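You operate a simulated robot arm through the tools that you are given. There is no shell and no other tool.

The job below is to be done with a simulated two-armed robot. You get a single attempt, and the scene is never put back.

JOB
Take the yellow tag and leave it on the third red shelf from the top. Then put the grey pad on the white sheets on the desk sixty-two. Then put the white pouch that says "damp" from the desk sixty-two on the desk fifty-six. Then push the lower middle clear drawer shut. Then open the top right clear drawer. Do these in the order given.

It is judged by the outcome, as a careful person would: the job done as asked, and still so three seconds after it is handed in. It fails if anything else is knocked over, pushed out of place, dropped, spilled or broken. Flat cloth is picked up by pressing the open fingertips on it (5 to 10 N) and closing them slowly along it; thin cloth reads only 2 to 8 mm in the jaws.

ROBOT AND FRAMES
Two 6-joint arms with two-finger grippers on one trunk, on a base that drives. Base frame: it is fixed to the floor where the robot stands at the start and does not move with it; the origin is under the middle of the robot, x ahead of it, y to its left, z up. Units: mm, degrees, N and s.
The left shoulder is at the start at [70, 148, 1252], the right one opposite. With the tool pointing down near the work surface each hand reaches from about 140 to 440 mm from the robot's upright axis, wherever it stands, measured 20 degrees to its own side. Places, roughly: desk fifty-six [2400, -1900, 800]; grey pad (16x7x4 cm) [3800, -1800, 800]; lower middle clear drawer [3500, -2500, 1100]; third red shelf [-200, 2100, 1100]; top right clear drawer [3500, -2200, 1200]; white pouch [3750, -2250, 750]; white sheets (15x21x1 cm) [3800, -2000, 800]; yellow tag [-1750, 2500, 500]. Payload 2.45 kg a hand.
Tool frame (each hand has its own): the origin (TCP) lies between the finger pads and is the grasp point; the fingertips stand 30 mm ahead of it; z points along the fingers, y is the line along which they close. The gripper opens to 106 mm. The gripper's body begins 79 mm behind the TCP.
Orientation is that of the tool frame in the base frame, as a unit quaternion [w, x, y, z]. With the fingers straight down and closing along the base's y, the tool's x points along the base's -x, its y along +y and its z along -z.

CONTROLS
- The arms move only by the tool servo_tool. It takes "left_series", "right_series" or both (then of equal length, played together; a hand with none holds still); each is a list of rows, each a list of 2 entries, a list of its own where there are three numbers: the shift along the tool's x, y, z in units of 200 mm (1.0 is 200 mm), then the turn, a rotation vector about the tool's x, y, z in units of 120 degrees (1.0 is 120 degrees). In form: [[[tx, ty, tz], [wx, wy, wz]], ...]. A call has 1 to 20 rows; each row is the pose to reach, as a shift and turn from the pose commanded when the call began, along the tool's axes at that moment. "left_hand" and "right_hand" are, for a hand that has rows, the gripper command, from -1 (shut) to 1 (fully open), values between in proportion, set as the call begins (left out, the last holds). A call with a number of a shift or a turn outside -1 to 1 is refused whole. A row lasts 0.2 s, in which the tool goes at most 50 mm and 8.6 degrees; a call with a longer step from one row to the next is refused whole, and so is a gripper value outside its range. Where a pose cannot be reached the arm comes as near as it can. A force on the tool above 40 N (or 10 N above the force at the start of the call, whichever is more), or a blocked arm, ends the call early, and 0.2 s more pass. Each finger travels about 72 mm/s and halts on what it meets, pressing with about 31 N; the grip force reading is that of the motor and also rises with nothing between the fingers. The clock runs only during rows and for 0.2 s after the last one: add rows that repeat a pose to give the fingers time. The reply holds the time, the measured pose of the TCP, the force on the tool along the base axes, the opening and the grip force, in the units named above and with some noise, with the torque about the TCP (base axes, N m) and any sound that the robot's microphone picked up, and new pictures: "pictures" is both (left out), scene, wrist or none (wrist: the cameras of the hands that moved).
- Cameras (640 x 400 px; columns grow to the right, rows downward): "scene" is now at [135.5, -4.8, 1471.4]; the picture's right is [-0.04, -1.00, 0.00], its down [-0.67, 0.02, -0.75] and it looks along [0.75, -0.03, -0.67] (base axes); focal length 269 px, centre (320, 200). "left" rides on the left gripper at [76, 2, -106] in its tool frame; the picture's right is [-0.02, 1.00, 0.00], its down [-0.78, -0.02, -0.62] and it looks along [-0.62, -0.01, 0.78] (tool axes); focal length 247 px, centre (320, 200). "right" rides on the right gripper at [76, -2, -106] in its tool frame; the picture's right is [0.02, 1.00, 0.00], its down [-0.78, 0.02, -0.62] and it looks along [-0.62, 0.01, 0.78] (tool axes); focal length 247 px, centre (320, 200). There is no depth. A picture from a camera that has moved, and an enlarged one, comes with that camera's place and axes in the base frame and with its lens.
- slide_trunk(by): slides the trunk up (or, below 0, down) by that many mm; the arms and the scene camera ride with it, the base frame stays. It gives what a move gives, with no picture.
- drive_base(legs): drives the robot by 1 to 6 legs, each [ahead, left, turn to the left] in mm, mm and degrees, along the robot's own axes; the way and the turn of a leg run together, so that a leg with both is an arc; at most 1500 mm and 180 degrees a leg. The arms and the cameras ride along, it lands a little off, and it stops where it bumps. It gives what a move gives, and a new picture of the scene camera.
- head_to(pan, tilt): turns the head with the scene camera to pan (to the left, within 86 degrees either way) and tilt (down, from -29 to 69), counted from straight ahead of the robot. It gives what a move gives, and a new picture of the scene camera.
- zoom(camera, box): a new picture of the part [left, top, right, bottom] of that camera's present view, enlarged. The clock stands still meanwhile.
- finish_job(): hands the job in; it is judged then, once.

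Places have to be worked out from the pictures, the camera data and where the tool is seen. Open the grippers and draw the arms clear of the work before you hand the job in, unless the task says otherwise.

The tools are called after "Emit:" as a command line: name --argument value ..., lists and objects as JSON in quotes. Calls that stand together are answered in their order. servo_tool: Moves the arms, as the interface text tells. Its arguments: {"type":"object","properties":{"left_series":{"type":"array"},"left_hand":{"type":"number"},"right_series":{"type":"array"},"right_hand":{"type":"number"},"pictures":{"type":"string","enum":["both","scene","wrist","none"]}},"required":[]} The other tools are called the same way: slide_trunk (by) slides the trunk up or down; drive_base (legs) drives the base; head_to (pan, tilt) turns the head that bears the scene camera; zoom (camera, box) takes an enlarged picture of a part of a camera's view; finish_job () hands the job in.

At the start:

```text
time: 0.0
left_position: [479.2, 150.6, 757.5]
left_tool_rot: [0.0, 0.0, 1.0, -0.001]
left_contact_force: [0.1, -0.1, 0.5]
left_wrist_torque: [0.01, 0.02, 0.0]
left_width: 106.1
left_grasp_force: 0.1
right_position: [489.4, -152.4, 732.8]
right_tool_rot: [0.0, 0.0, 1.0, -0.001]
right_contact_force: [0.9, 0.2, 0.6]
right_wrist_torque: [0.0, 0.02, 0.01]
right_width: 105.9
right_grasp_force: 0.0
trunk travel left (down, up): [-725.0, 215.0]
robot x, y, heading: [1.3, -4.2, 0.3]
head pan, tilt: [-2.1, 41.7]
```

scene: 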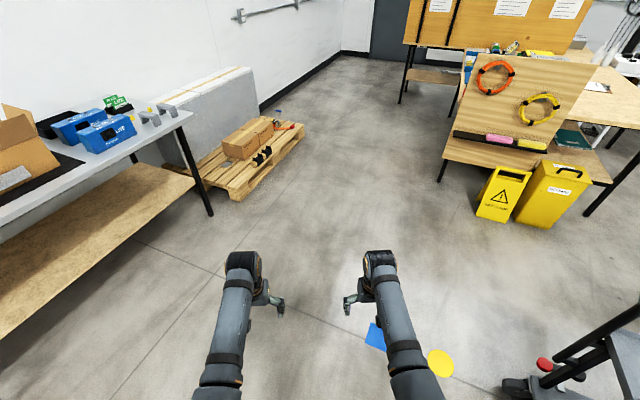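
right: 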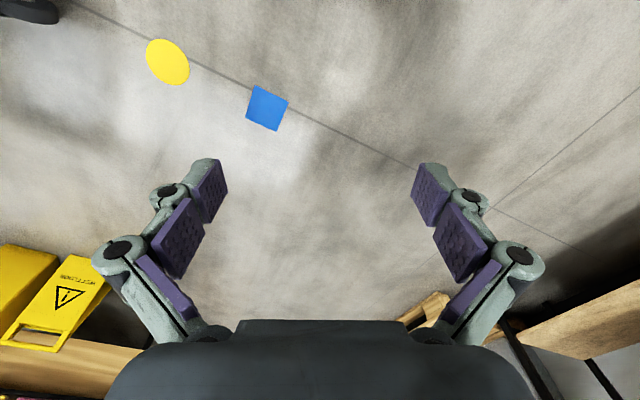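
left: 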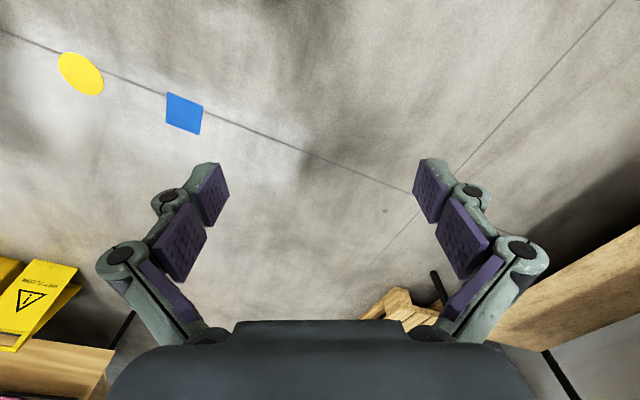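

I start by looking around to find the yellow tag and the red shelves, which should lie behind and to the left.

Emit:
head_to --pan 86 --tilt 20

```text
time: 1.6
left_position: [479.0, 151.0, 755.8]
left_tool_rot: [0.0, 0.0, 1.0, 0.0]
left_contact_force: [0.7, -0.1, -0.2]
left_wrist_torque: [0.0, -0.02, 0.03]
left_width: 106.0
left_grasp_force: 0.0
right_position: [490.0, -152.7, 732.6]
right_tool_rot: [-0.001, 0.0, 1.0, 0.0]
right_contact_force: [0.1, 0.2, -0.3]
right_wrist_torque: [0.02, 0.01, 0.0]
right_width: 105.8
right_grasp_force: 0.1
trunk travel left (down, up): [-725.0, 215.0]
robot x, y, heading: [-2.2, 0.9, -0.2]
head pan, tilt: [85.9, 20.0]
camera scene: at [58.4, 91.1, 1505.3], right [1.0, -0.07, 0.0], down [-0.02, -0.34, -0.94], along [0.07, 0.94, -0.34], focal length 269 px, centre (320, 200)
```

scene: 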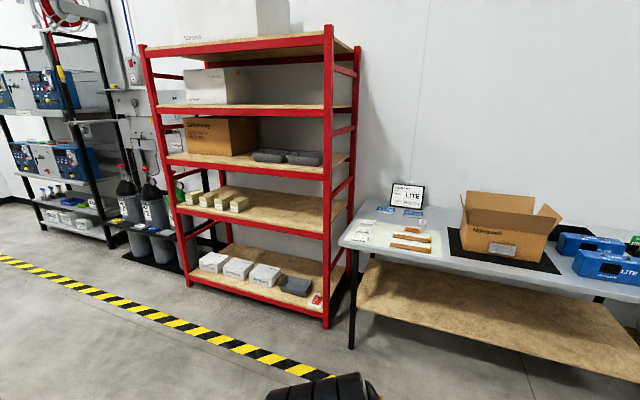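

The red rack stands at the left; the tag should be on the black rack further left. I turn the robot left to face them (nothing within arm's swing).

Emit:
drive_base --legs '[[0, 0, 90]]'

Emit:
head_to --pan 40 --tilt 20

```text
time: 5.8
left_position: [-139.8, 482.9, 755.9]
left_tool_rot: [0.0, -0.699, 0.715, 0.0]
left_contact_force: [0.3, -0.6, 0.3]
left_wrist_torque: [0.01, 0.04, -0.01]
left_width: 106.0
left_grasp_force: 0.0
right_position: [164.3, 486.0, 732.8]
right_tool_rot: [0.0, -0.699, 0.715, -0.001]
right_contact_force: [0.0, 0.7, -1.6]
right_wrist_torque: [0.02, 0.0, 0.0]
right_width: 105.7
right_grasp_force: 0.0
trunk travel left (down, up): [-725.0, 215.0]
robot x, y, heading: [-2.1, 3.3, 88.7]
head pan, tilt: [85.9, 20.0]
camera scene: at [-90.1, 57.1, 1505.4], right [0.09, 1.0, 0.0], down [0.34, -0.03, -0.94], along [-0.94, 0.09, -0.34], focal length 269 px, centre (320, 200)
```

scene: 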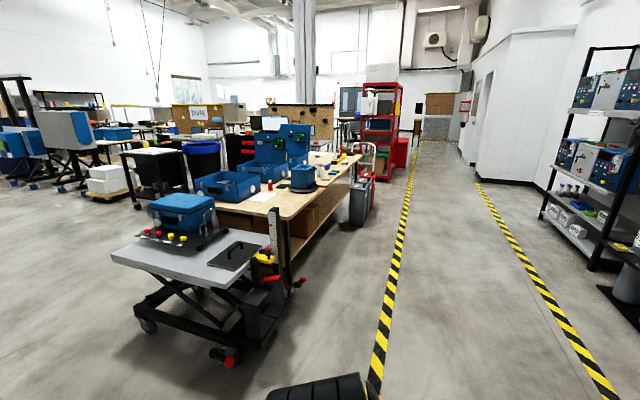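

```text
time: 6.9
left_position: [-138.8, 482.1, 756.6]
left_tool_rot: [-0.001, -0.699, 0.715, 0.0]
left_contact_force: [-1.1, -1.3, 0.2]
left_wrist_torque: [0.01, 0.0, -0.01]
left_width: 106.0
left_grasp_force: 0.1
right_position: [164.8, 485.6, 731.9]
right_tool_rot: [0.0, -0.699, 0.715, 0.0]
right_contact_force: [-0.1, 0.0, 0.5]
right_wrist_torque: [-0.04, 0.04, 0.01]
right_width: 105.9
right_grasp_force: 0.1
trunk travel left (down, up): [-725.0, 215.0]
robot x, y, heading: [-1.8, -1.4, 88.8]
head pan, tilt: [40.0, 20.0]
camera scene: at [-55.8, 121.0, 1505.4], right [0.78, 0.63, 0.0], down [0.21, -0.27, -0.94], along [-0.59, 0.73, -0.34], focal length 269 px, centre (320, 200)
```

scene: 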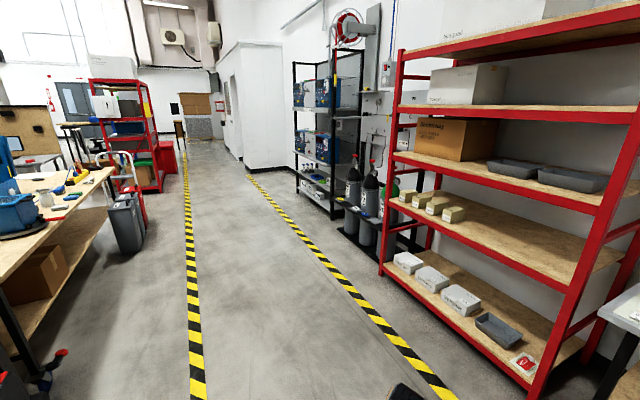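

The tag may be on the low shelf of the black rack; I zoom in there.

Emit:
zoom --camera "scene" --box '[280, 130, 440, 230]'

Emit:
zoom --camera "scene" --box '[370, 30, 640, 200]'

```text
4.00 times, centred on (360, 180) of scene
camera zoom: at [-55.8, 121.0, 1505.4], right [0.78, 0.63, 0.0], down [0.21, -0.27, -0.94], along [-0.59, 0.73, -0.34], focal length 1076 px, centre (160, 280)
```

zoom: 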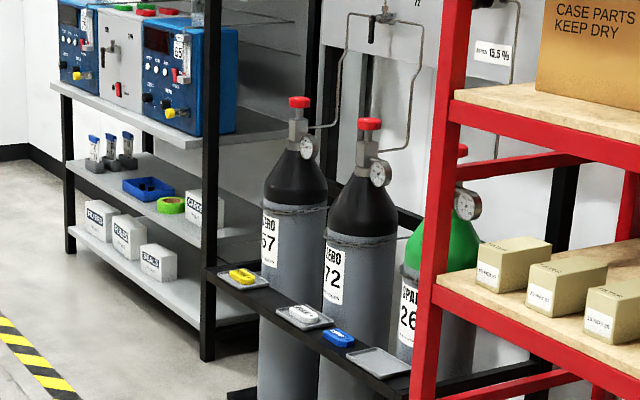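

```text
2.35 times, centred on (505, 115) of scene
camera zoom: at [-55.8, 121.0, 1505.4], right [0.78, 0.63, 0.0], down [0.21, -0.27, -0.94], along [-0.59, 0.73, -0.34], focal length 633 px, centre (-115, 400)
```

zoom: 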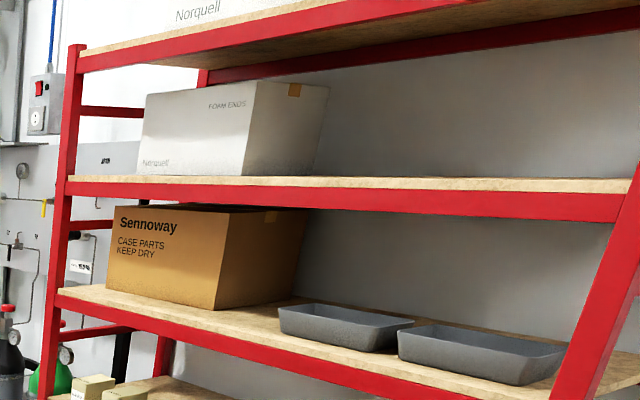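

The yellow tag lies on a small tray on the black bar in front of the gas cylinders, near [-1700, 2480, 500]; the rack line runs about 24° oblique. I retract and raise both hands before driving.

Emit:
servo_tool --left_series '[[[0.25, 0, -0.1], [0, 0, 0]], [[0.45, 0, -0.2], [0, 0, 0]], [[0.65, 0, -0.3], [0, 0, 0]], [[0.8, 0, -0.4], [0, 0, 0]], [[1.0, 0, -0.5], [0, 0, 0]], [[1.0, 0, -0.5], [0, 0, 0]]]' --right_series '[[[0.25, 0, -0.1], [0, 0, 0]], [[0.45, 0, -0.2], [0, 0, 0]], [[0.65, 0, -0.3], [0, 0, 0]], [[0.8, 0, -0.4], [0, 0, 0]], [[1.0, 0, -0.5], [0, 0, 0]], [[1.0, 0, -0.5], [0, 0, 0]]]' --pictures "scene"

```text
refused: row 1 steps farther than a row can; nothing moved
```

The step was slightly too long; I retry with smaller steps.

Emit:
servo_tool --left_series '[[[0.2, 0, -0.1], [0, 0, 0]], [[0.4, 0, -0.2], [0, 0, 0]], [[0.6, 0, -0.3], [0, 0, 0]], [[0.8, 0, -0.4], [0, 0, 0]], [[1.0, 0, -0.5], [0, 0, 0]], [[1.0, 0, -0.5], [0, 0, 0]]]' --right_series '[[[0.2, 0, -0.1], [0, 0, 0]], [[0.4, 0, -0.2], [0, 0, 0]], [[0.6, 0, -0.3], [0, 0, 0]], [[0.8, 0, -0.4], [0, 0, 0]], [[1.0, 0, -0.5], [0, 0, 0]], [[1.0, 0, -0.5], [0, 0, 0]]]' --pictures "scene"

```text
time: 7.8
left_position: [-217.6, 364.7, 820.3]
left_tool_rot: [-0.059, -0.681, 0.725, 0.078]
left_contact_force: [0.1, -0.4, 0.7]
left_wrist_torque: [0.02, -0.02, 0.0]
left_width: 106.2
left_grasp_force: 0.0
left hand out of reach, approached as far as the arm can: row 4
right_position: [219.9, 363.2, 799.2]
right_tool_rot: [-0.061, 0.708, -0.702, 0.046]
right_contact_force: [-0.7, -0.6, 1.5]
right_wrist_torque: [0.04, 0.03, 0.01]
right_width: 105.9
right_grasp_force: 0.0
right hand out of reach, approached as far as the arm can: row 4
trunk travel left (down, up): [-725.0, 215.0]
robot x, y, heading: [-1.1, 2.1, 88.8]
head pan, tilt: [40.0, 20.0]
stopped in row 4 (left hand): the arm was blocked; the commanded pose is now the measured one
camera scene: at [-55.9, 117.0, 1505.7], right [0.78, 0.63, 0.0], down [0.21, -0.26, -0.94], along [-0.59, 0.73, -0.34], focal length 269 px, centre (320, 200)
```

scene: 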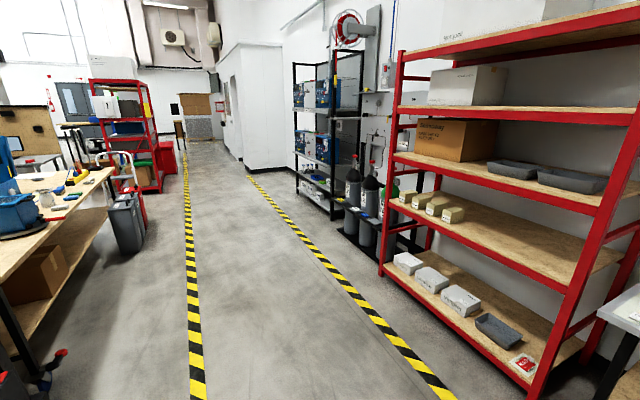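

The hands are now 365 mm ahead and near the limit of folding, which is good enough. I drive to about [-1500, 1640] along the open floor and turn to face the bar (heading about 66°).

Emit:
drive_base --legs '[[804, 767, 0], [804, 767, 0], [0, 0, -23]]'

Emit:
head_to --pan 0 --tilt 35

```text
time: 20.0
left_position: [-1495.5, 2111.0, 819.0]
left_tool_rot: [-0.042, -0.506, 0.857, 0.087]
left_contact_force: [-0.6, 0.4, 0.0]
left_wrist_torque: [0.01, -0.03, -0.03]
left_width: 106.1
left_grasp_force: 0.0
right_position: [-1100.8, 1921.3, 798.2]
right_tool_rot: [0.049, -0.537, 0.84, -0.058]
right_contact_force: [-0.2, 0.3, -0.1]
right_wrist_torque: [0.0, -0.01, 0.02]
right_width: 106.1
right_grasp_force: 0.1
trunk travel left (down, up): [-725.0, 215.0]
robot x, y, heading: [-1455.4, 1686.6, 63.3]
head pan, tilt: [40.0, 20.0]
camera scene: at [-1453.7, 1820.3, 1505.4], right [0.97, 0.23, 0.0], down [0.08, -0.33, -0.94], along [-0.22, 0.91, -0.34], focal length 269 px, centre (320, 200)
```

scene: 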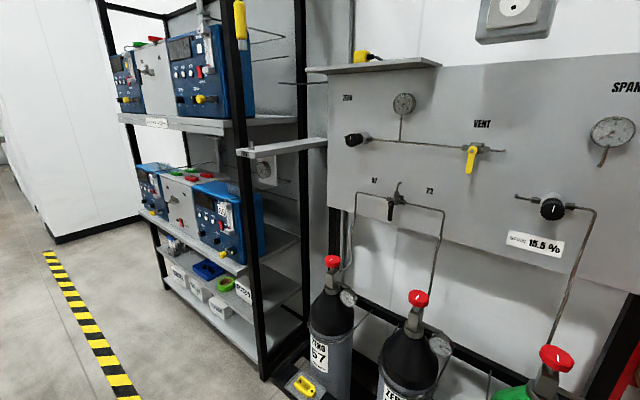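

```text
time: 21.1
left_position: [-1495.6, 2110.7, 820.0]
left_tool_rot: [-0.042, -0.505, 0.857, 0.088]
left_contact_force: [0.2, 0.9, 0.4]
left_wrist_torque: [0.03, -0.02, 0.02]
left_width: 106.1
left_grasp_force: 0.1
right_position: [-1101.7, 1922.5, 797.6]
right_tool_rot: [0.049, -0.537, 0.84, -0.059]
right_contact_force: [0.8, 0.0, -0.1]
right_wrist_torque: [-0.01, 0.02, -0.03]
right_width: 105.9
right_grasp_force: 0.0
trunk travel left (down, up): [-725.0, 215.0]
robot x, y, heading: [-1456.6, 1686.9, 63.6]
head pan, tilt: [0.0, 35.0]
camera scene: at [-1392.8, 1808.4, 1481.5], right [0.89, -0.45, 0.0], down [-0.26, -0.51, -0.82], along [0.37, 0.73, -0.57], focal length 269 px, centre (320, 200)
```

scene: 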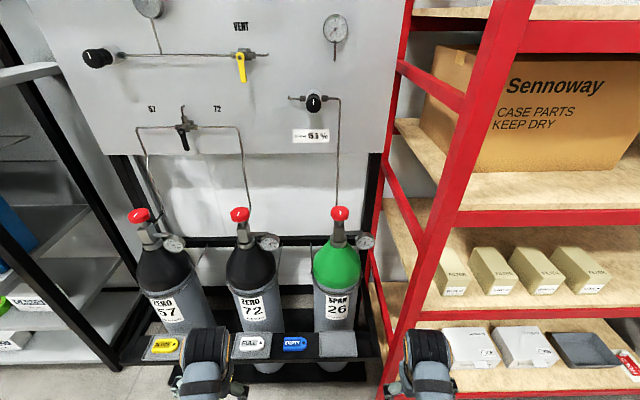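

I see the bar with four small trays: yellow, white, blue and an empty one. I zoom on it.

Emit:
head_to --pan 15 --tilt 50

Emit:
zoom --camera "scene" --box '[160, 180, 480, 380]'

```text
time: 21.9
left_position: [-1495.2, 2109.7, 820.7]
left_tool_rot: [-0.042, -0.507, 0.857, 0.087]
left_contact_force: [-0.5, 0.4, -1.1]
left_wrist_torque: [0.01, -0.02, 0.02]
left_width: 106.0
left_grasp_force: 0.1
right_position: [-1100.3, 1920.8, 797.6]
right_tool_rot: [0.048, -0.536, 0.841, -0.058]
right_contact_force: [0.0, 0.9, -0.4]
right_wrist_torque: [-0.01, 0.0, 0.0]
right_width: 105.7
right_grasp_force: 0.0
trunk travel left (down, up): [-725.0, 215.0]
robot x, y, heading: [-1460.0, 1687.1, 63.4]
head pan, tilt: [15.0, 50.0]
camera scene: at [-1416.5, 1805.1, 1459.8], right [0.98, -0.2, 0.0], down [-0.15, -0.75, -0.64], along [0.13, 0.63, -0.77], focal length 269 px, centre (320, 200)
```

scene: 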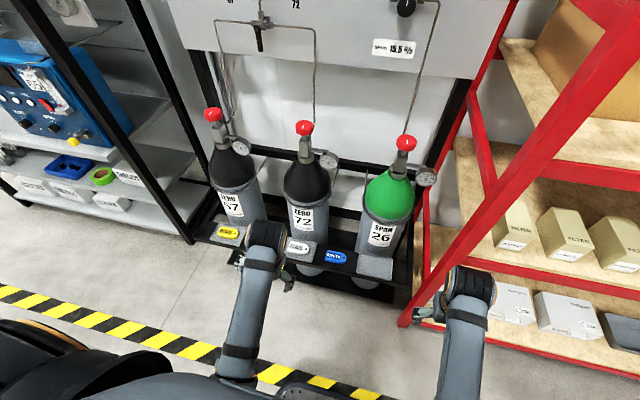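

```text
2.00 times, centred on (320, 280) of scene
camera zoom: at [-1416.5, 1805.1, 1459.8], right [0.98, -0.2, 0.0], down [-0.15, -0.75, -0.64], along [0.13, 0.63, -0.77], focal length 538 px, centre (320, 40)
```

zoom: 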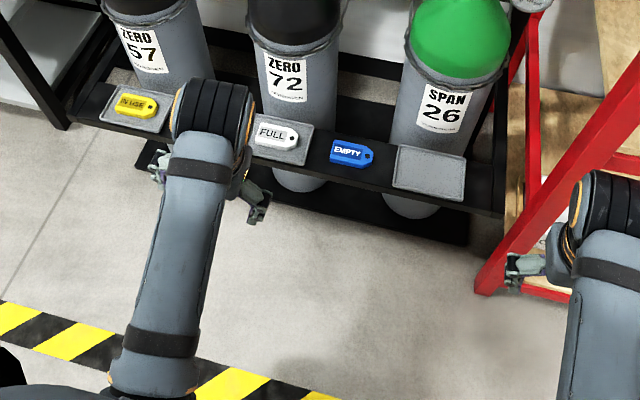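

The tag is near [-1667, 2486, 505]. I raise the right hand well up so that it clears the bar when the trunk goes down, and straighten the left hand's posture with a small rise.

Emit:
servo_tool --right_series '[[[0, 0, -0.2], [0, 0, 0]], [[0, 0, -0.4], [0, 0, 0]], [[0, 0, -0.6], [0, 0, 0]], [[0, 0, -0.8], [0, 0, 0]], [[0, 0, -1.0], [0, 0, 0]], [[0, 0, -1.0], [0, 0, 0]]]' --pictures "scene"

```text
time: 22.6
left_position: [-1495.6, 2111.8, 819.1]
left_tool_rot: [-0.043, -0.505, 0.857, 0.087]
left_contact_force: [-0.1, -0.5, -0.5]
left_wrist_torque: [0.01, -0.02, -0.01]
left_width: 106.1
left_grasp_force: 0.1
right_position: [-1058.1, 1893.6, 886.2]
right_tool_rot: [0.092, -0.54, 0.824, -0.144]
right_contact_force: [-0.1, 0.8, 0.6]
right_wrist_torque: [0.02, -0.03, 0.03]
right_width: 106.0
right_grasp_force: 0.0
right hand out of reach, approached as far as the arm can: row 3
trunk travel left (down, up): [-725.0, 215.0]
robot x, y, heading: [-1457.8, 1687.3, 63.4]
head pan, tilt: [15.0, 50.0]
stopped in row 3 (right hand): the arm was blocked; the commanded pose is now the measured one
camera scene: at [-1416.4, 1805.4, 1459.7], right [0.98, -0.2, 0.0], down [-0.15, -0.75, -0.64], along [0.13, 0.63, -0.77], focal length 269 px, centre (320, 200)
```

scene: 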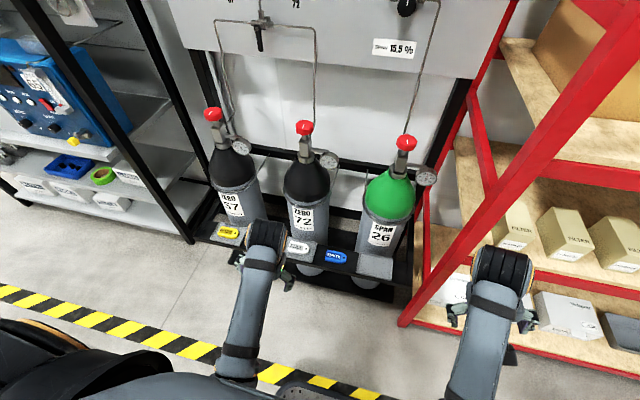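

The right arm cannot fold further, so I will stand a bit back and reach the tag with the left hand pitched forward ~45°, keeping the right hand short of the bar. I drive left and slightly ahead.

Emit:
drive_base --legs '[[40, 370, 0]]'

Emit:
head_to --pan 20 --tilt 45

```text
time: 24.9
left_position: [-1812.0, 2310.0, 820.1]
left_tool_rot: [-0.042, -0.508, 0.856, 0.087]
left_contact_force: [-0.1, 0.1, 0.0]
left_wrist_torque: [-0.01, 0.03, 0.02]
left_width: 106.0
left_grasp_force: 0.0
right_position: [-1374.2, 2095.3, 886.4]
right_tool_rot: [0.091, -0.543, 0.823, -0.143]
right_contact_force: [-0.7, -0.5, -0.2]
right_wrist_torque: [-0.03, -0.02, -0.03]
right_width: 105.9
right_grasp_force: 0.0
trunk travel left (down, up): [-725.0, 215.0]
robot x, y, heading: [-1768.9, 1887.9, 63.5]
head pan, tilt: [15.0, 50.0]
camera scene: at [-1730.7, 2004.8, 1459.8], right [0.98, -0.2, 0.0], down [-0.15, -0.75, -0.64], along [0.13, 0.63, -0.77], focal length 269 px, centre (320, 200)
```

scene: 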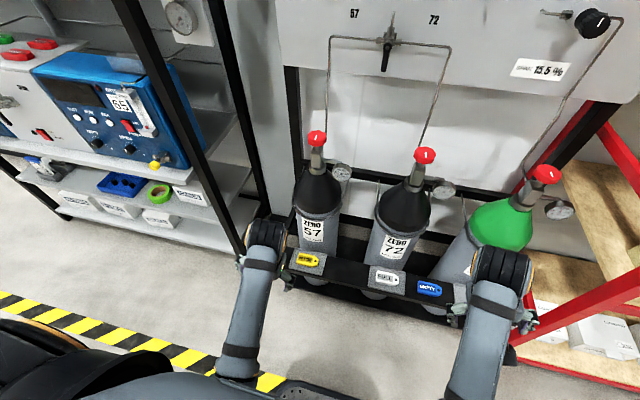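

```text
time: 25.6
left_position: [-1811.7, 2310.7, 820.0]
left_tool_rot: [-0.043, -0.508, 0.856, 0.088]
left_contact_force: [0.0, 0.1, 0.3]
left_wrist_torque: [0.01, 0.0, 0.0]
left_width: 106.0
left_grasp_force: 0.1
right_position: [-1372.3, 2095.7, 886.5]
right_tool_rot: [0.092, -0.542, 0.823, -0.143]
right_contact_force: [-0.8, -0.7, -0.4]
right_wrist_torque: [-0.01, -0.03, -0.02]
right_width: 105.9
right_grasp_force: 0.1
trunk travel left (down, up): [-725.0, 215.0]
robot x, y, heading: [-1769.1, 1885.4, 63.9]
head pan, tilt: [20.0, 45.0]
camera scene: at [-1737.3, 2010.4, 1466.6], right [0.99, -0.11, 0.0], down [-0.08, -0.7, -0.71], along [0.08, 0.7, -0.71], focal length 269 px, centre (320, 200)
```

scene: 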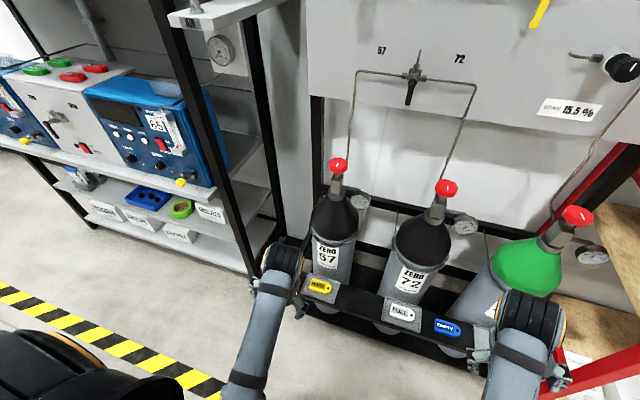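

The tag sits about 590 mm ahead and 190 mm left of the robot. I lower the trunk by 320 mm; both hands are well short of the bar.

Emit:
slide_trunk --by -320

Emit:
servo_tool --left_series '[[[0, 0, 0], [0.03, 0, -0.01]], [[0, 0, 0], [0.06, 0, -0.015]], [[0, 0, -0.1], [0.093, 0, -0.022]], [[0, 0, -0.1], [0.093, 0, -0.022]]]' --left_hand 1

```text
time: 28.8
left_position: [-1811.5, 2310.6, 499.8]
left_tool_rot: [-0.043, -0.507, 0.856, 0.087]
left_contact_force: [-0.1, 0.0, 0.7]
left_wrist_torque: [0.04, 0.04, -0.03]
left_width: 106.4
left_grasp_force: 0.0
right_position: [-1373.1, 2095.7, 567.7]
right_tool_rot: [0.091, -0.542, 0.823, -0.143]
right_contact_force: [0.1, 1.0, -0.3]
right_wrist_torque: [-0.01, 0.03, -0.02]
right_width: 105.8
right_grasp_force: 0.0
trunk travel left (down, up): [-405.0, 535.0]
robot x, y, heading: [-1769.7, 1883.8, 63.6]
head pan, tilt: [20.0, 45.0]
```

```text
time: 29.8
left_position: [-1807.3, 2308.4, 520.6]
left_tool_rot: [0.01, -0.53, 0.848, 0.004]
left_contact_force: [-0.4, -0.4, 0.2]
left_wrist_torque: [0.01, 0.03, -0.03]
left_width: 106.0
left_grasp_force: 0.0
right_position: [-1373.2, 2095.2, 567.2]
right_tool_rot: [0.091, -0.542, 0.823, -0.142]
right_contact_force: [0.1, 0.4, 0.2]
right_wrist_torque: [-0.02, 0.02, 0.0]
right_width: 106.1
right_grasp_force: 0.0
trunk travel left (down, up): [-405.0, 535.0]
robot x, y, heading: [-1770.7, 1883.0, 63.5]
head pan, tilt: [20.0, 45.0]
camera scene: at [-1736.9, 2010.1, 1146.7], right [0.99, -0.11, 0.0], down [-0.08, -0.7, -0.71], along [0.08, 0.7, -0.71], focal length 269 px, centre (320, 200)
camera left: at [-1844.7, 2238.5, 625.5], right [-0.89, 0.46, 0.0], down [0.35, 0.69, 0.64], along [0.29, 0.57, -0.77], focal length 247 px, centre (320, 200)
```

scene: 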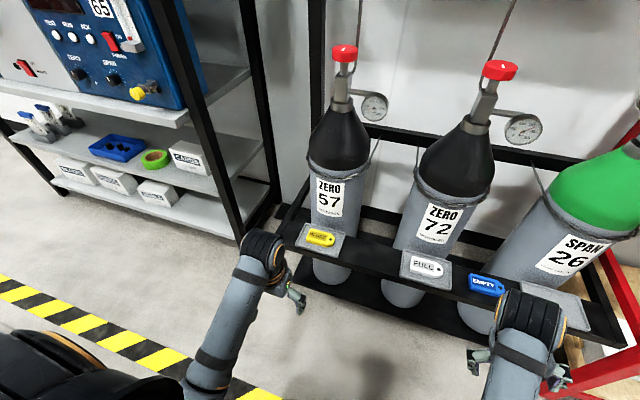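
left: 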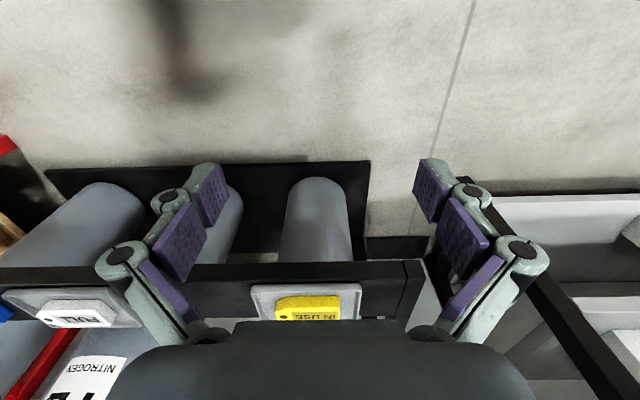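

Triangulating gives the tag at about [-1677, 2530, 450]. I zoom in to judge its size and the clearance to the cylinder.

Emit:
zoom --camera "scene" --box '[280, 200, 360, 250]'

Emit:
zoom --camera "left" --box '[220, 240, 400, 352]'

```text
8.00 times, centred on (320, 225) of scene
camera zoom: at [-1736.9, 2010.1, 1146.7], right [0.99, -0.11, 0.0], down [-0.08, -0.7, -0.71], along [0.08, 0.7, -0.71], focal length 2151 px, centre (320, 0)
```

zoom: 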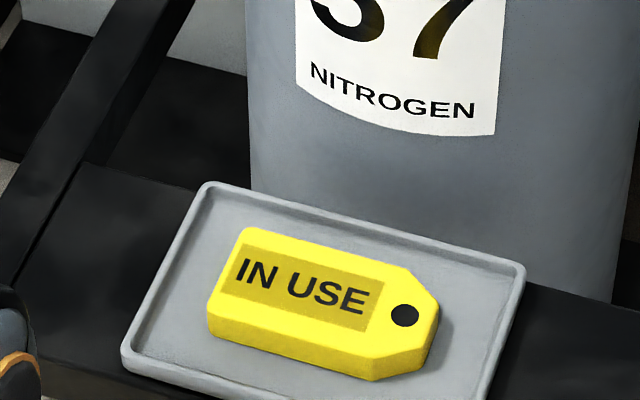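

```text
3.56 times, centred on (310, 296) of left
camera zoom: at [-1844.7, 2238.5, 625.5], right [-0.89, 0.46, 0.0], down [0.35, 0.69, 0.64], along [0.29, 0.57, -0.77], focal length 878 px, centre (356, -141)
```

zoom: 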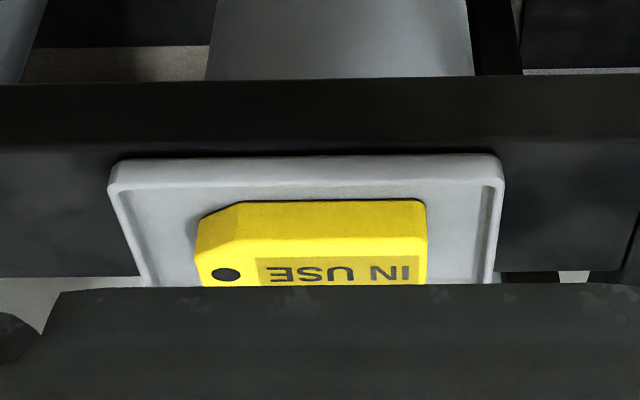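

The tag is about 88 × 41 × 15 mm with its long axis along the bar. I move the base 55 mm closer; the hands stay short of the bar.

Emit:
drive_base --legs '[[55, 0, 0]]'

Emit:
servo_tool --left_series '[[[0, 0, -0.1], [0, -0.066, 0]], [[0, 0, -0.2], [0, -0.132, 0]], [[0, 0, -0.3], [0, -0.2, 0]], [[-0.1, 0, -0.35], [0, -0.266, 0]], [[-0.2, 0, -0.35], [0, -0.333, 0]], [[-0.2, 0, -0.35], [0, -0.333, 0]]]' --left_hand 1

```text
time: 30.7
left_position: [-1784.1, 2357.8, 520.2]
left_tool_rot: [0.008, -0.529, 0.849, 0.004]
left_contact_force: [-0.2, 0.3, 0.0]
left_wrist_torque: [-0.06, 0.04, -0.02]
left_width: 106.1
left_grasp_force: 0.0
right_position: [-1348.1, 2143.3, 566.7]
right_tool_rot: [0.091, -0.542, 0.823, -0.143]
right_contact_force: [0.7, 0.8, -0.1]
right_wrist_torque: [-0.05, 0.02, -0.01]
right_width: 106.0
right_grasp_force: 0.1
trunk travel left (down, up): [-405.0, 535.0]
robot x, y, heading: [-1748.5, 1937.6, 63.8]
head pan, tilt: [20.0, 45.0]
camera scene: at [-1712.2, 2060.2, 1146.5], right [0.99, -0.11, 0.0], down [-0.08, -0.7, -0.71], along [0.08, 0.7, -0.71], focal length 269 px, centre (320, 200)
```

scene: 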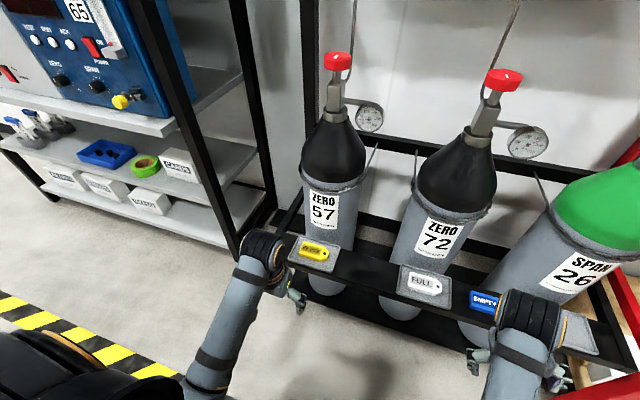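

```text
time: 32.1
left_position: [-1767.0, 2391.4, 590.4]
left_tool_rot: [0.299, -0.495, 0.795, 0.185]
left_contact_force: [0.7, -0.5, 0.5]
left_wrist_torque: [-0.02, 0.02, -0.02]
left_width: 105.8
left_grasp_force: 0.1
right_position: [-1347.9, 2144.0, 568.0]
right_tool_rot: [0.092, -0.542, 0.823, -0.143]
right_contact_force: [-0.6, -0.2, 0.9]
right_wrist_torque: [-0.02, -0.01, 0.0]
right_width: 106.0
right_grasp_force: 0.1
trunk travel left (down, up): [-405.0, 535.0]
robot x, y, heading: [-1747.7, 1935.1, 63.4]
head pan, tilt: [20.0, 45.0]
camera scene: at [-1712.7, 2059.1, 1146.7], right [0.99, -0.11, 0.0], down [-0.08, -0.7, -0.71], along [0.08, 0.7, -0.71], focal length 269 px, centre (320, 200)
camera left: at [-1824.2, 2277.5, 621.1], right [-0.89, 0.45, 0.01], down [0.09, 0.15, 0.98], along [0.45, 0.88, -0.18], focal length 247 px, centre (320, 200)
```

scene: 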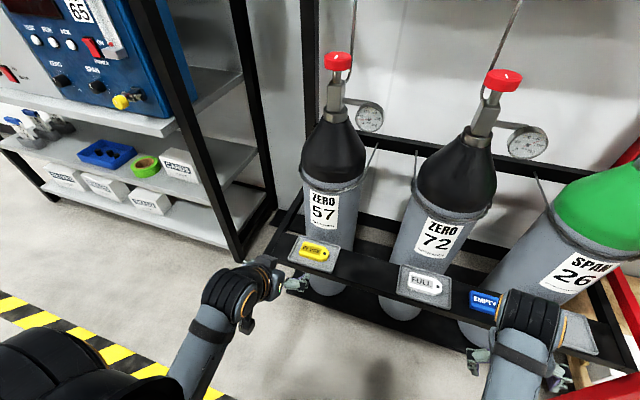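
left: 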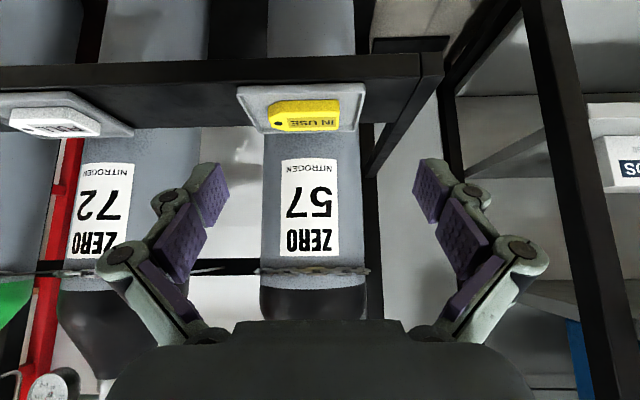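

The tool is pitched about 41° with its closing line along the tag's long axis. I move to a hover just above and before the tag, fingers open.

Emit:
servo_tool --left_series '[[[-0.07, -0.02, 0.15], [0, 0, 0]], [[-0.14, -0.04, 0.31], [0, 0, 0]], [[-0.21, -0.062, 0.465], [0, 0, 0]], [[-0.28, -0.083, 0.62], [0, 0, 0]], [[-0.3525, -0.104, 0.7735], [0, 0, 0]], [[-0.3525, -0.104, 0.7735], [0, 0, 0]]]' --left_hand 1

```text
time: 33.5
left_position: [-1679.8, 2521.6, 521.2]
left_tool_rot: [0.299, -0.496, 0.794, 0.185]
left_contact_force: [0.0, -0.6, 0.0]
left_wrist_torque: [-0.02, -0.01, -0.02]
left_width: 106.1
left_grasp_force: 0.0
right_position: [-1348.2, 2142.8, 566.7]
right_tool_rot: [0.092, -0.542, 0.823, -0.143]
right_contact_force: [0.7, 0.7, 0.4]
right_wrist_torque: [-0.01, 0.04, 0.04]
right_width: 106.0
right_grasp_force: 0.0
trunk travel left (down, up): [-405.0, 535.0]
robot x, y, heading: [-1744.4, 1933.6, 63.8]
head pan, tilt: [20.0, 45.0]
camera scene: at [-1712.7, 2059.0, 1146.7], right [0.99, -0.11, 0.0], down [-0.08, -0.7, -0.71], along [0.08, 0.7, -0.71], focal length 269 px, centre (320, 200)
camera left: at [-1738.3, 2408.2, 551.5], right [-0.89, 0.45, 0.01], down [0.09, 0.16, 0.98], along [0.45, 0.88, -0.18], focal length 247 px, centre (320, 200)
```

scene: 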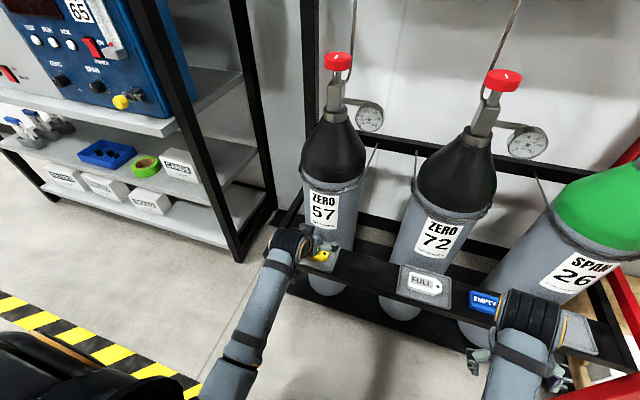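
left: 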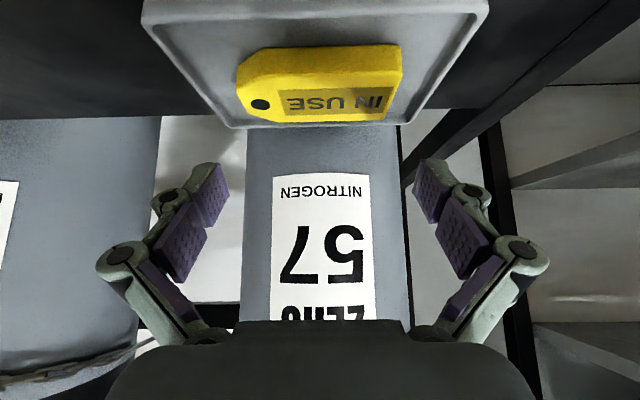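

The tag is laterally centred between the fingers; its apparent size puts its top at z≈470, some 38 mm along tool +x from the TCP. I slide along tool x toward it.

Emit:
servo_tool --left_series '[[[0.08, 0, 0], [0, 0, 0]], [[0.13, 0, 0], [0, 0, 0]], [[0.13, 0, 0], [0, 0, 0]]]' --left_hand 1 --pictures "wrist"

Emit:
zoom --camera "left" --box '[180, 60, 460, 235]'

Emit:
zoom --camera "scene" --box '[270, 210, 366, 270]'

```text
time: 34.3
left_position: [-1688.9, 2503.7, 505.3]
left_tool_rot: [0.299, -0.496, 0.794, 0.185]
left_contact_force: [0.1, 1.6, -0.5]
left_wrist_torque: [0.02, -0.02, 0.02]
left_width: 106.0
left_grasp_force: 0.0
right_position: [-1347.5, 2143.1, 567.2]
right_tool_rot: [0.091, -0.543, 0.822, -0.144]
right_contact_force: [-0.3, 0.4, -0.1]
right_wrist_torque: [0.02, 0.01, -0.02]
right_width: 106.0
right_grasp_force: 0.0
trunk travel left (down, up): [-405.0, 535.0]
robot x, y, heading: [-1747.7, 1936.0, 63.8]
head pan, tilt: [20.0, 45.0]
camera left: at [-1747.1, 2390.1, 534.7], right [-0.89, 0.45, 0.01], down [0.09, 0.16, 0.98], along [0.45, 0.88, -0.18], focal length 247 px, centre (320, 200)
```

left: 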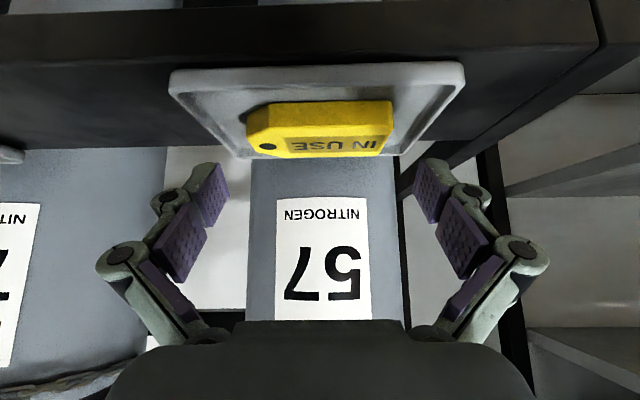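

```text
2.29 times, centred on (320, 148) of left
camera zoom: at [-1747.1, 2390.1, 534.7], right [-0.89, 0.45, 0.01], down [0.09, 0.16, 0.98], along [0.45, 0.88, -0.18], focal length 564 px, centre (320, 320)
```

zoom: 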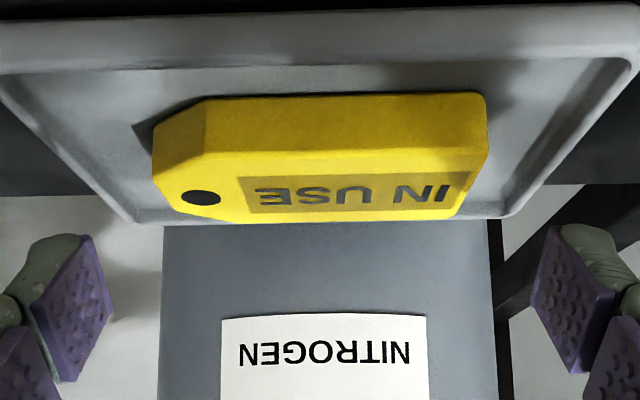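

```text
6.67 times, centred on (318, 240) of scene
camera zoom: at [-1712.6, 2059.2, 1146.7], right [0.99, -0.11, 0.0], down [-0.08, -0.7, -0.71], along [0.08, 0.7, -0.71], focal length 1792 px, centre (333, -67)
```

zoom: 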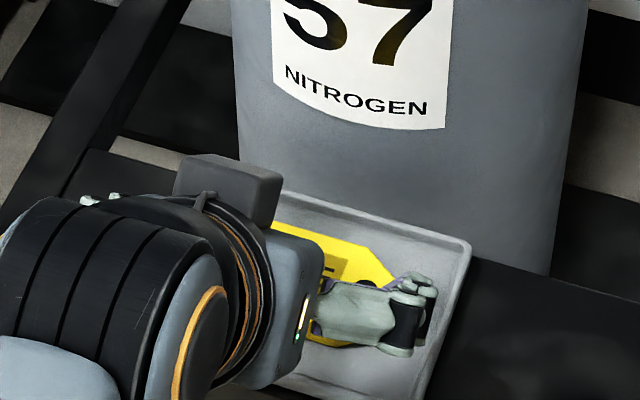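

The tag's top is at z≈474, now centred ahead/behind relative to the tips. I narrow the fingers slightly and descend 14 mm straight down.

Emit:
servo_tool --left_series '[[[0, 0, 0], [0, 0, 0]], [[0.023, 0, 0.026], [0, 0, 0]], [[0.046, 0, 0.053], [0, 0, 0]], [[0.046, 0, 0.053], [0, 0, 0]]]' --left_hand 0.88 --pictures "wrist"

Emit:
zoom --camera "left" --box '[180, 60, 460, 235]'

Emit:
zoom --camera "scene" --box '[270, 210, 366, 270]'

```text
time: 35.3
left_position: [-1688.6, 2503.2, 491.0]
left_tool_rot: [0.299, -0.495, 0.794, 0.185]
left_contact_force: [0.2, 0.3, 0.2]
left_wrist_torque: [0.0, 0.02, -0.01]
left_width: 99.7
left_grasp_force: 0.0
right_position: [-1348.3, 2144.3, 565.9]
right_tool_rot: [0.09, -0.542, 0.823, -0.143]
right_contact_force: [0.7, 0.1, -0.1]
right_wrist_torque: [0.01, 0.02, -0.01]
right_width: 106.1
right_grasp_force: 0.0
trunk travel left (down, up): [-405.0, 535.0]
robot x, y, heading: [-1746.6, 1938.1, 63.5]
head pan, tilt: [20.0, 45.0]
camera left: at [-1747.1, 2389.7, 520.4], right [-0.89, 0.45, 0.01], down [0.09, 0.16, 0.98], along [0.45, 0.88, -0.18], focal length 247 px, centre (320, 200)
```

left: 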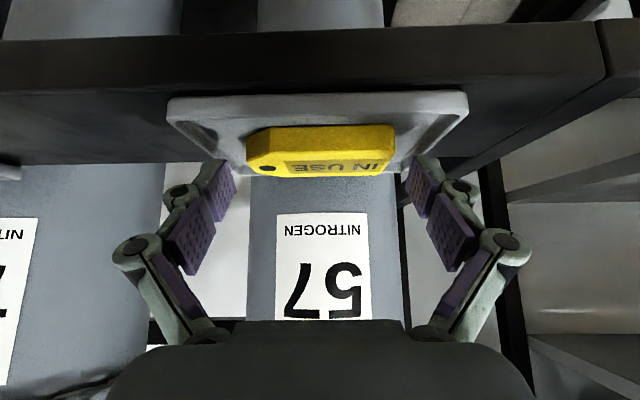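

```text
2.29 times, centred on (320, 148) of left
camera zoom: at [-1747.1, 2389.7, 520.4], right [-0.89, 0.45, 0.01], down [0.09, 0.16, 0.98], along [0.45, 0.88, -0.18], focal length 564 px, centre (320, 320)
```

zoom: 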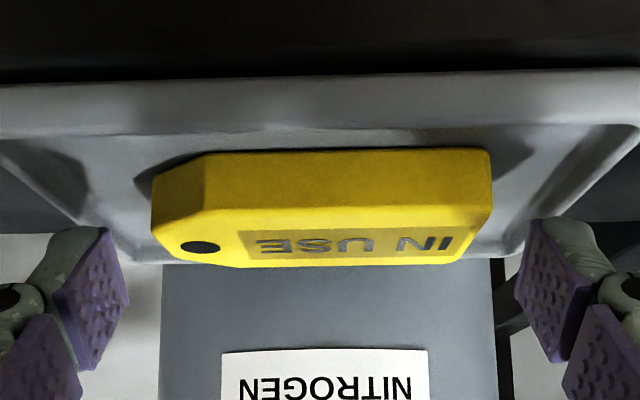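

```text
6.67 times, centred on (318, 240) of scene
camera zoom: at [-1712.7, 2059.1, 1146.7], right [0.99, -0.11, 0.0], down [-0.08, -0.7, -0.71], along [0.08, 0.7, -0.71], focal length 1792 px, centre (333, -67)
```

zoom: 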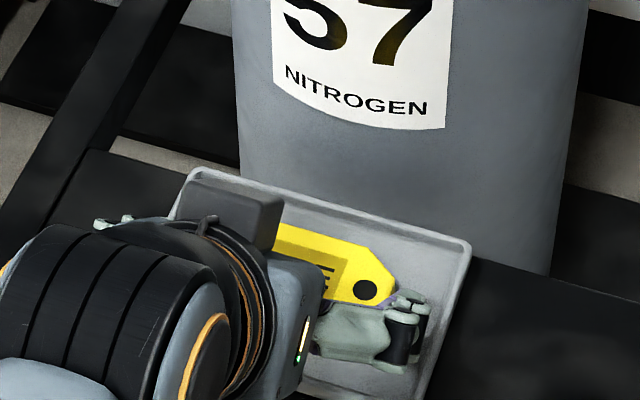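

The finger pads end a little shorter than nominal while open, so they overlap the tag only slightly. I advance about 10 mm further along the fingers and check.

Emit:
servo_tool --left_series '[[[0.003, 0, 0.025], [0, 0, 0]], [[0.007, 0, 0.053], [0, 0, 0]], [[0.007, 0, 0.053], [0, 0, 0]]]' --left_hand 0.88 --pictures "none"

Emit:
zoom --camera "left" --box '[180, 60, 460, 235]'

Emit:
zoom --camera "scene" --box '[270, 210, 366, 270]'

```text
time: 36.1
left_position: [-1685.8, 2509.2, 480.7]
left_tool_rot: [0.299, -0.496, 0.794, 0.185]
left_contact_force: [0.1, 0.2, -0.5]
left_wrist_torque: [0.0, 0.01, 0.03]
left_width: 99.4
left_grasp_force: 0.1
right_position: [-1348.4, 2143.3, 568.3]
right_tool_rot: [0.091, -0.542, 0.823, -0.143]
right_contact_force: [0.3, -0.4, -0.2]
right_wrist_torque: [0.02, -0.03, -0.01]
right_width: 105.9
right_grasp_force: 0.2
trunk travel left (down, up): [-405.0, 535.0]
robot x, y, heading: [-1745.4, 1934.6, 63.5]
head pan, tilt: [20.0, 45.0]
```

```text
2.29 times, centred on (320, 148) of left
camera zoom: at [-1744.1, 2395.0, 511.7], right [-0.89, 0.45, 0.01], down [0.09, 0.16, 0.98], along [0.45, 0.88, -0.18], focal length 564 px, centre (320, 320)
```

zoom: 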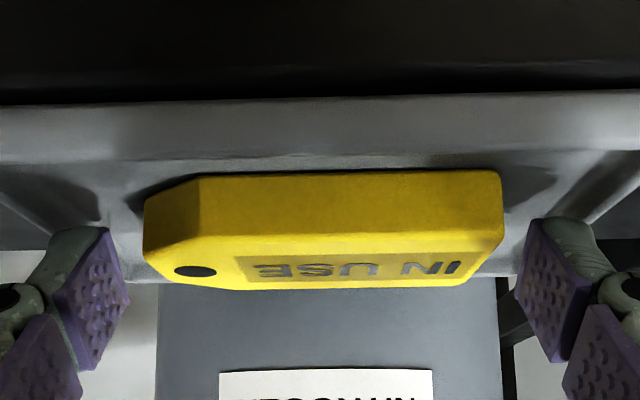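

```text
6.67 times, centred on (318, 240) of scene
camera zoom: at [-1712.7, 2059.1, 1146.7], right [0.99, -0.11, 0.0], down [-0.08, -0.7, -0.71], along [0.08, 0.7, -0.71], focal length 1792 px, centre (333, -67)
```

zoom: 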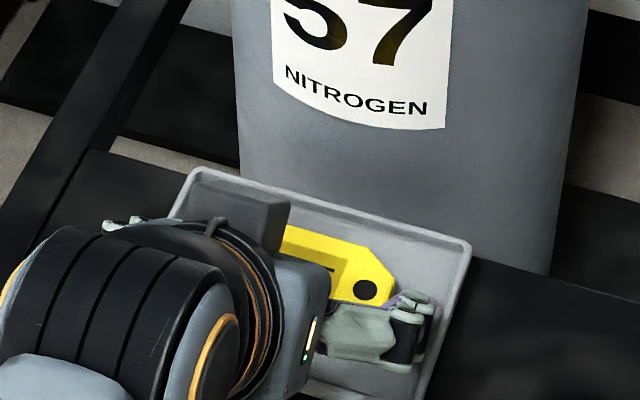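

The pads now overlap most of the tag's ends, clear of the tray floor with no contact force. I close the gripper.

Emit:
servo_tool --left_series '[[[0.007, 0, 0.053], [0, 0, 0]], [[0.007, 0, 0.053], [0, 0, 0]], [[0.007, 0, 0.053], [0, 0, 0]]]' --left_hand -1 --pictures "wrist"

```text
time: 36.9
left_position: [-1684.1, 2516.6, 476.7]
left_tool_rot: [0.303, -0.495, 0.793, 0.188]
left_contact_force: [-5.8, -2.5, 29.7]
left_wrist_torque: [0.11, 0.15, 0.04]
left_width: 85.2
left_grasp_force: 30.7
right_position: [-1349.7, 2142.3, 568.4]
right_tool_rot: [0.093, -0.542, 0.823, -0.141]
right_contact_force: [-0.9, 0.0, -0.9]
right_wrist_torque: [-0.01, 0.01, -0.04]
right_width: 106.1
right_grasp_force: 0.0
trunk travel left (down, up): [-405.0, 535.0]
robot x, y, heading: [-1739.5, 1936.0, 63.4]
head pan, tilt: [20.0, 45.0]
camera left: at [-1741.8, 2401.6, 506.0], right [-0.89, 0.45, 0.01], down [0.09, 0.15, 0.99], along [0.45, 0.88, -0.17], focal length 247 px, centre (320, 200)
```

left: 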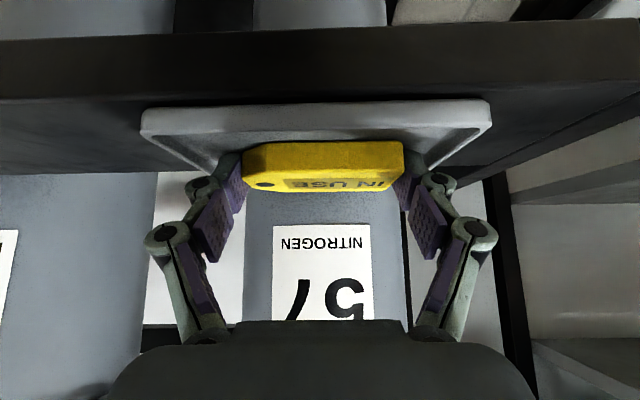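

The tag is gripped at 85 mm (my repeated row pressed the tray a little). I lift straight up 100 mm gently.

Emit:
servo_tool --left_series '[[[-0.033, 0, -0.038], [0, 0, 0]], [[-0.1, 0, -0.113], [0, 0, 0]], [[-0.2, 0, -0.23], [0, 0, 0]], [[-0.33, 0, -0.377], [0, 0, 0]], [[-0.33, 0, -0.377], [0, 0, 0]]]'

```text
time: 38.1
left_position: [-1684.3, 2515.3, 573.0]
left_tool_rot: [0.298, -0.496, 0.794, 0.185]
left_contact_force: [-0.3, -0.5, -0.3]
left_wrist_torque: [-0.02, 0.0, -0.03]
left_width: 85.0
left_grasp_force: 30.9
right_position: [-1348.2, 2144.2, 567.2]
right_tool_rot: [0.091, -0.543, 0.822, -0.143]
right_contact_force: [0.5, -0.4, 0.6]
right_wrist_torque: [-0.01, 0.01, 0.03]
right_width: 105.9
right_grasp_force: 0.1
trunk travel left (down, up): [-405.0, 535.0]
robot x, y, heading: [-1744.1, 1936.9, 63.9]
head pan, tilt: [20.0, 45.0]
camera scene: at [-1712.7, 2059.2, 1146.7], right [0.99, -0.11, 0.0], down [-0.08, -0.7, -0.71], along [0.08, 0.7, -0.71], focal length 269 px, centre (320, 200)
camera left: at [-1741.4, 2401.4, 602.5], right [-0.89, 0.45, 0.01], down [0.09, 0.16, 0.98], along [0.45, 0.88, -0.18], focal length 247 px, centre (320, 200)
```

scene: 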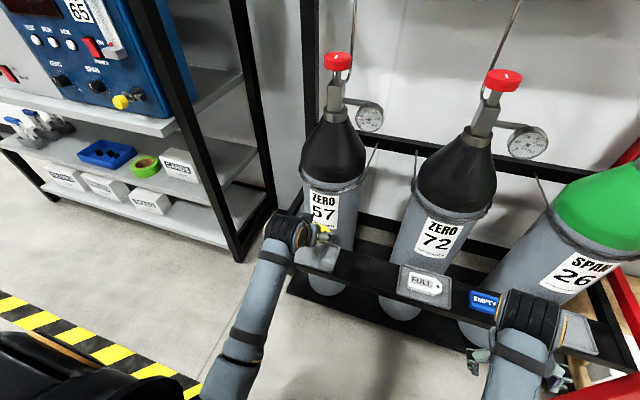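
left: 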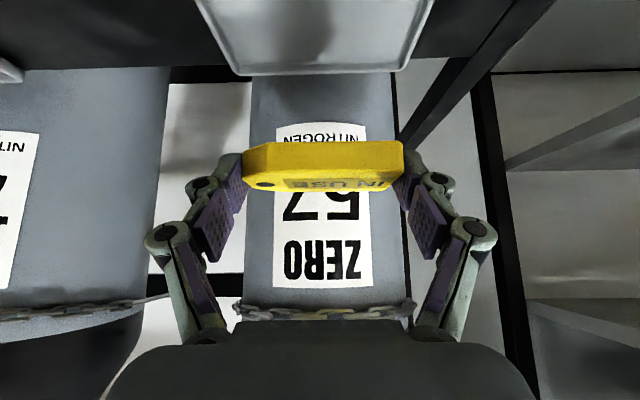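

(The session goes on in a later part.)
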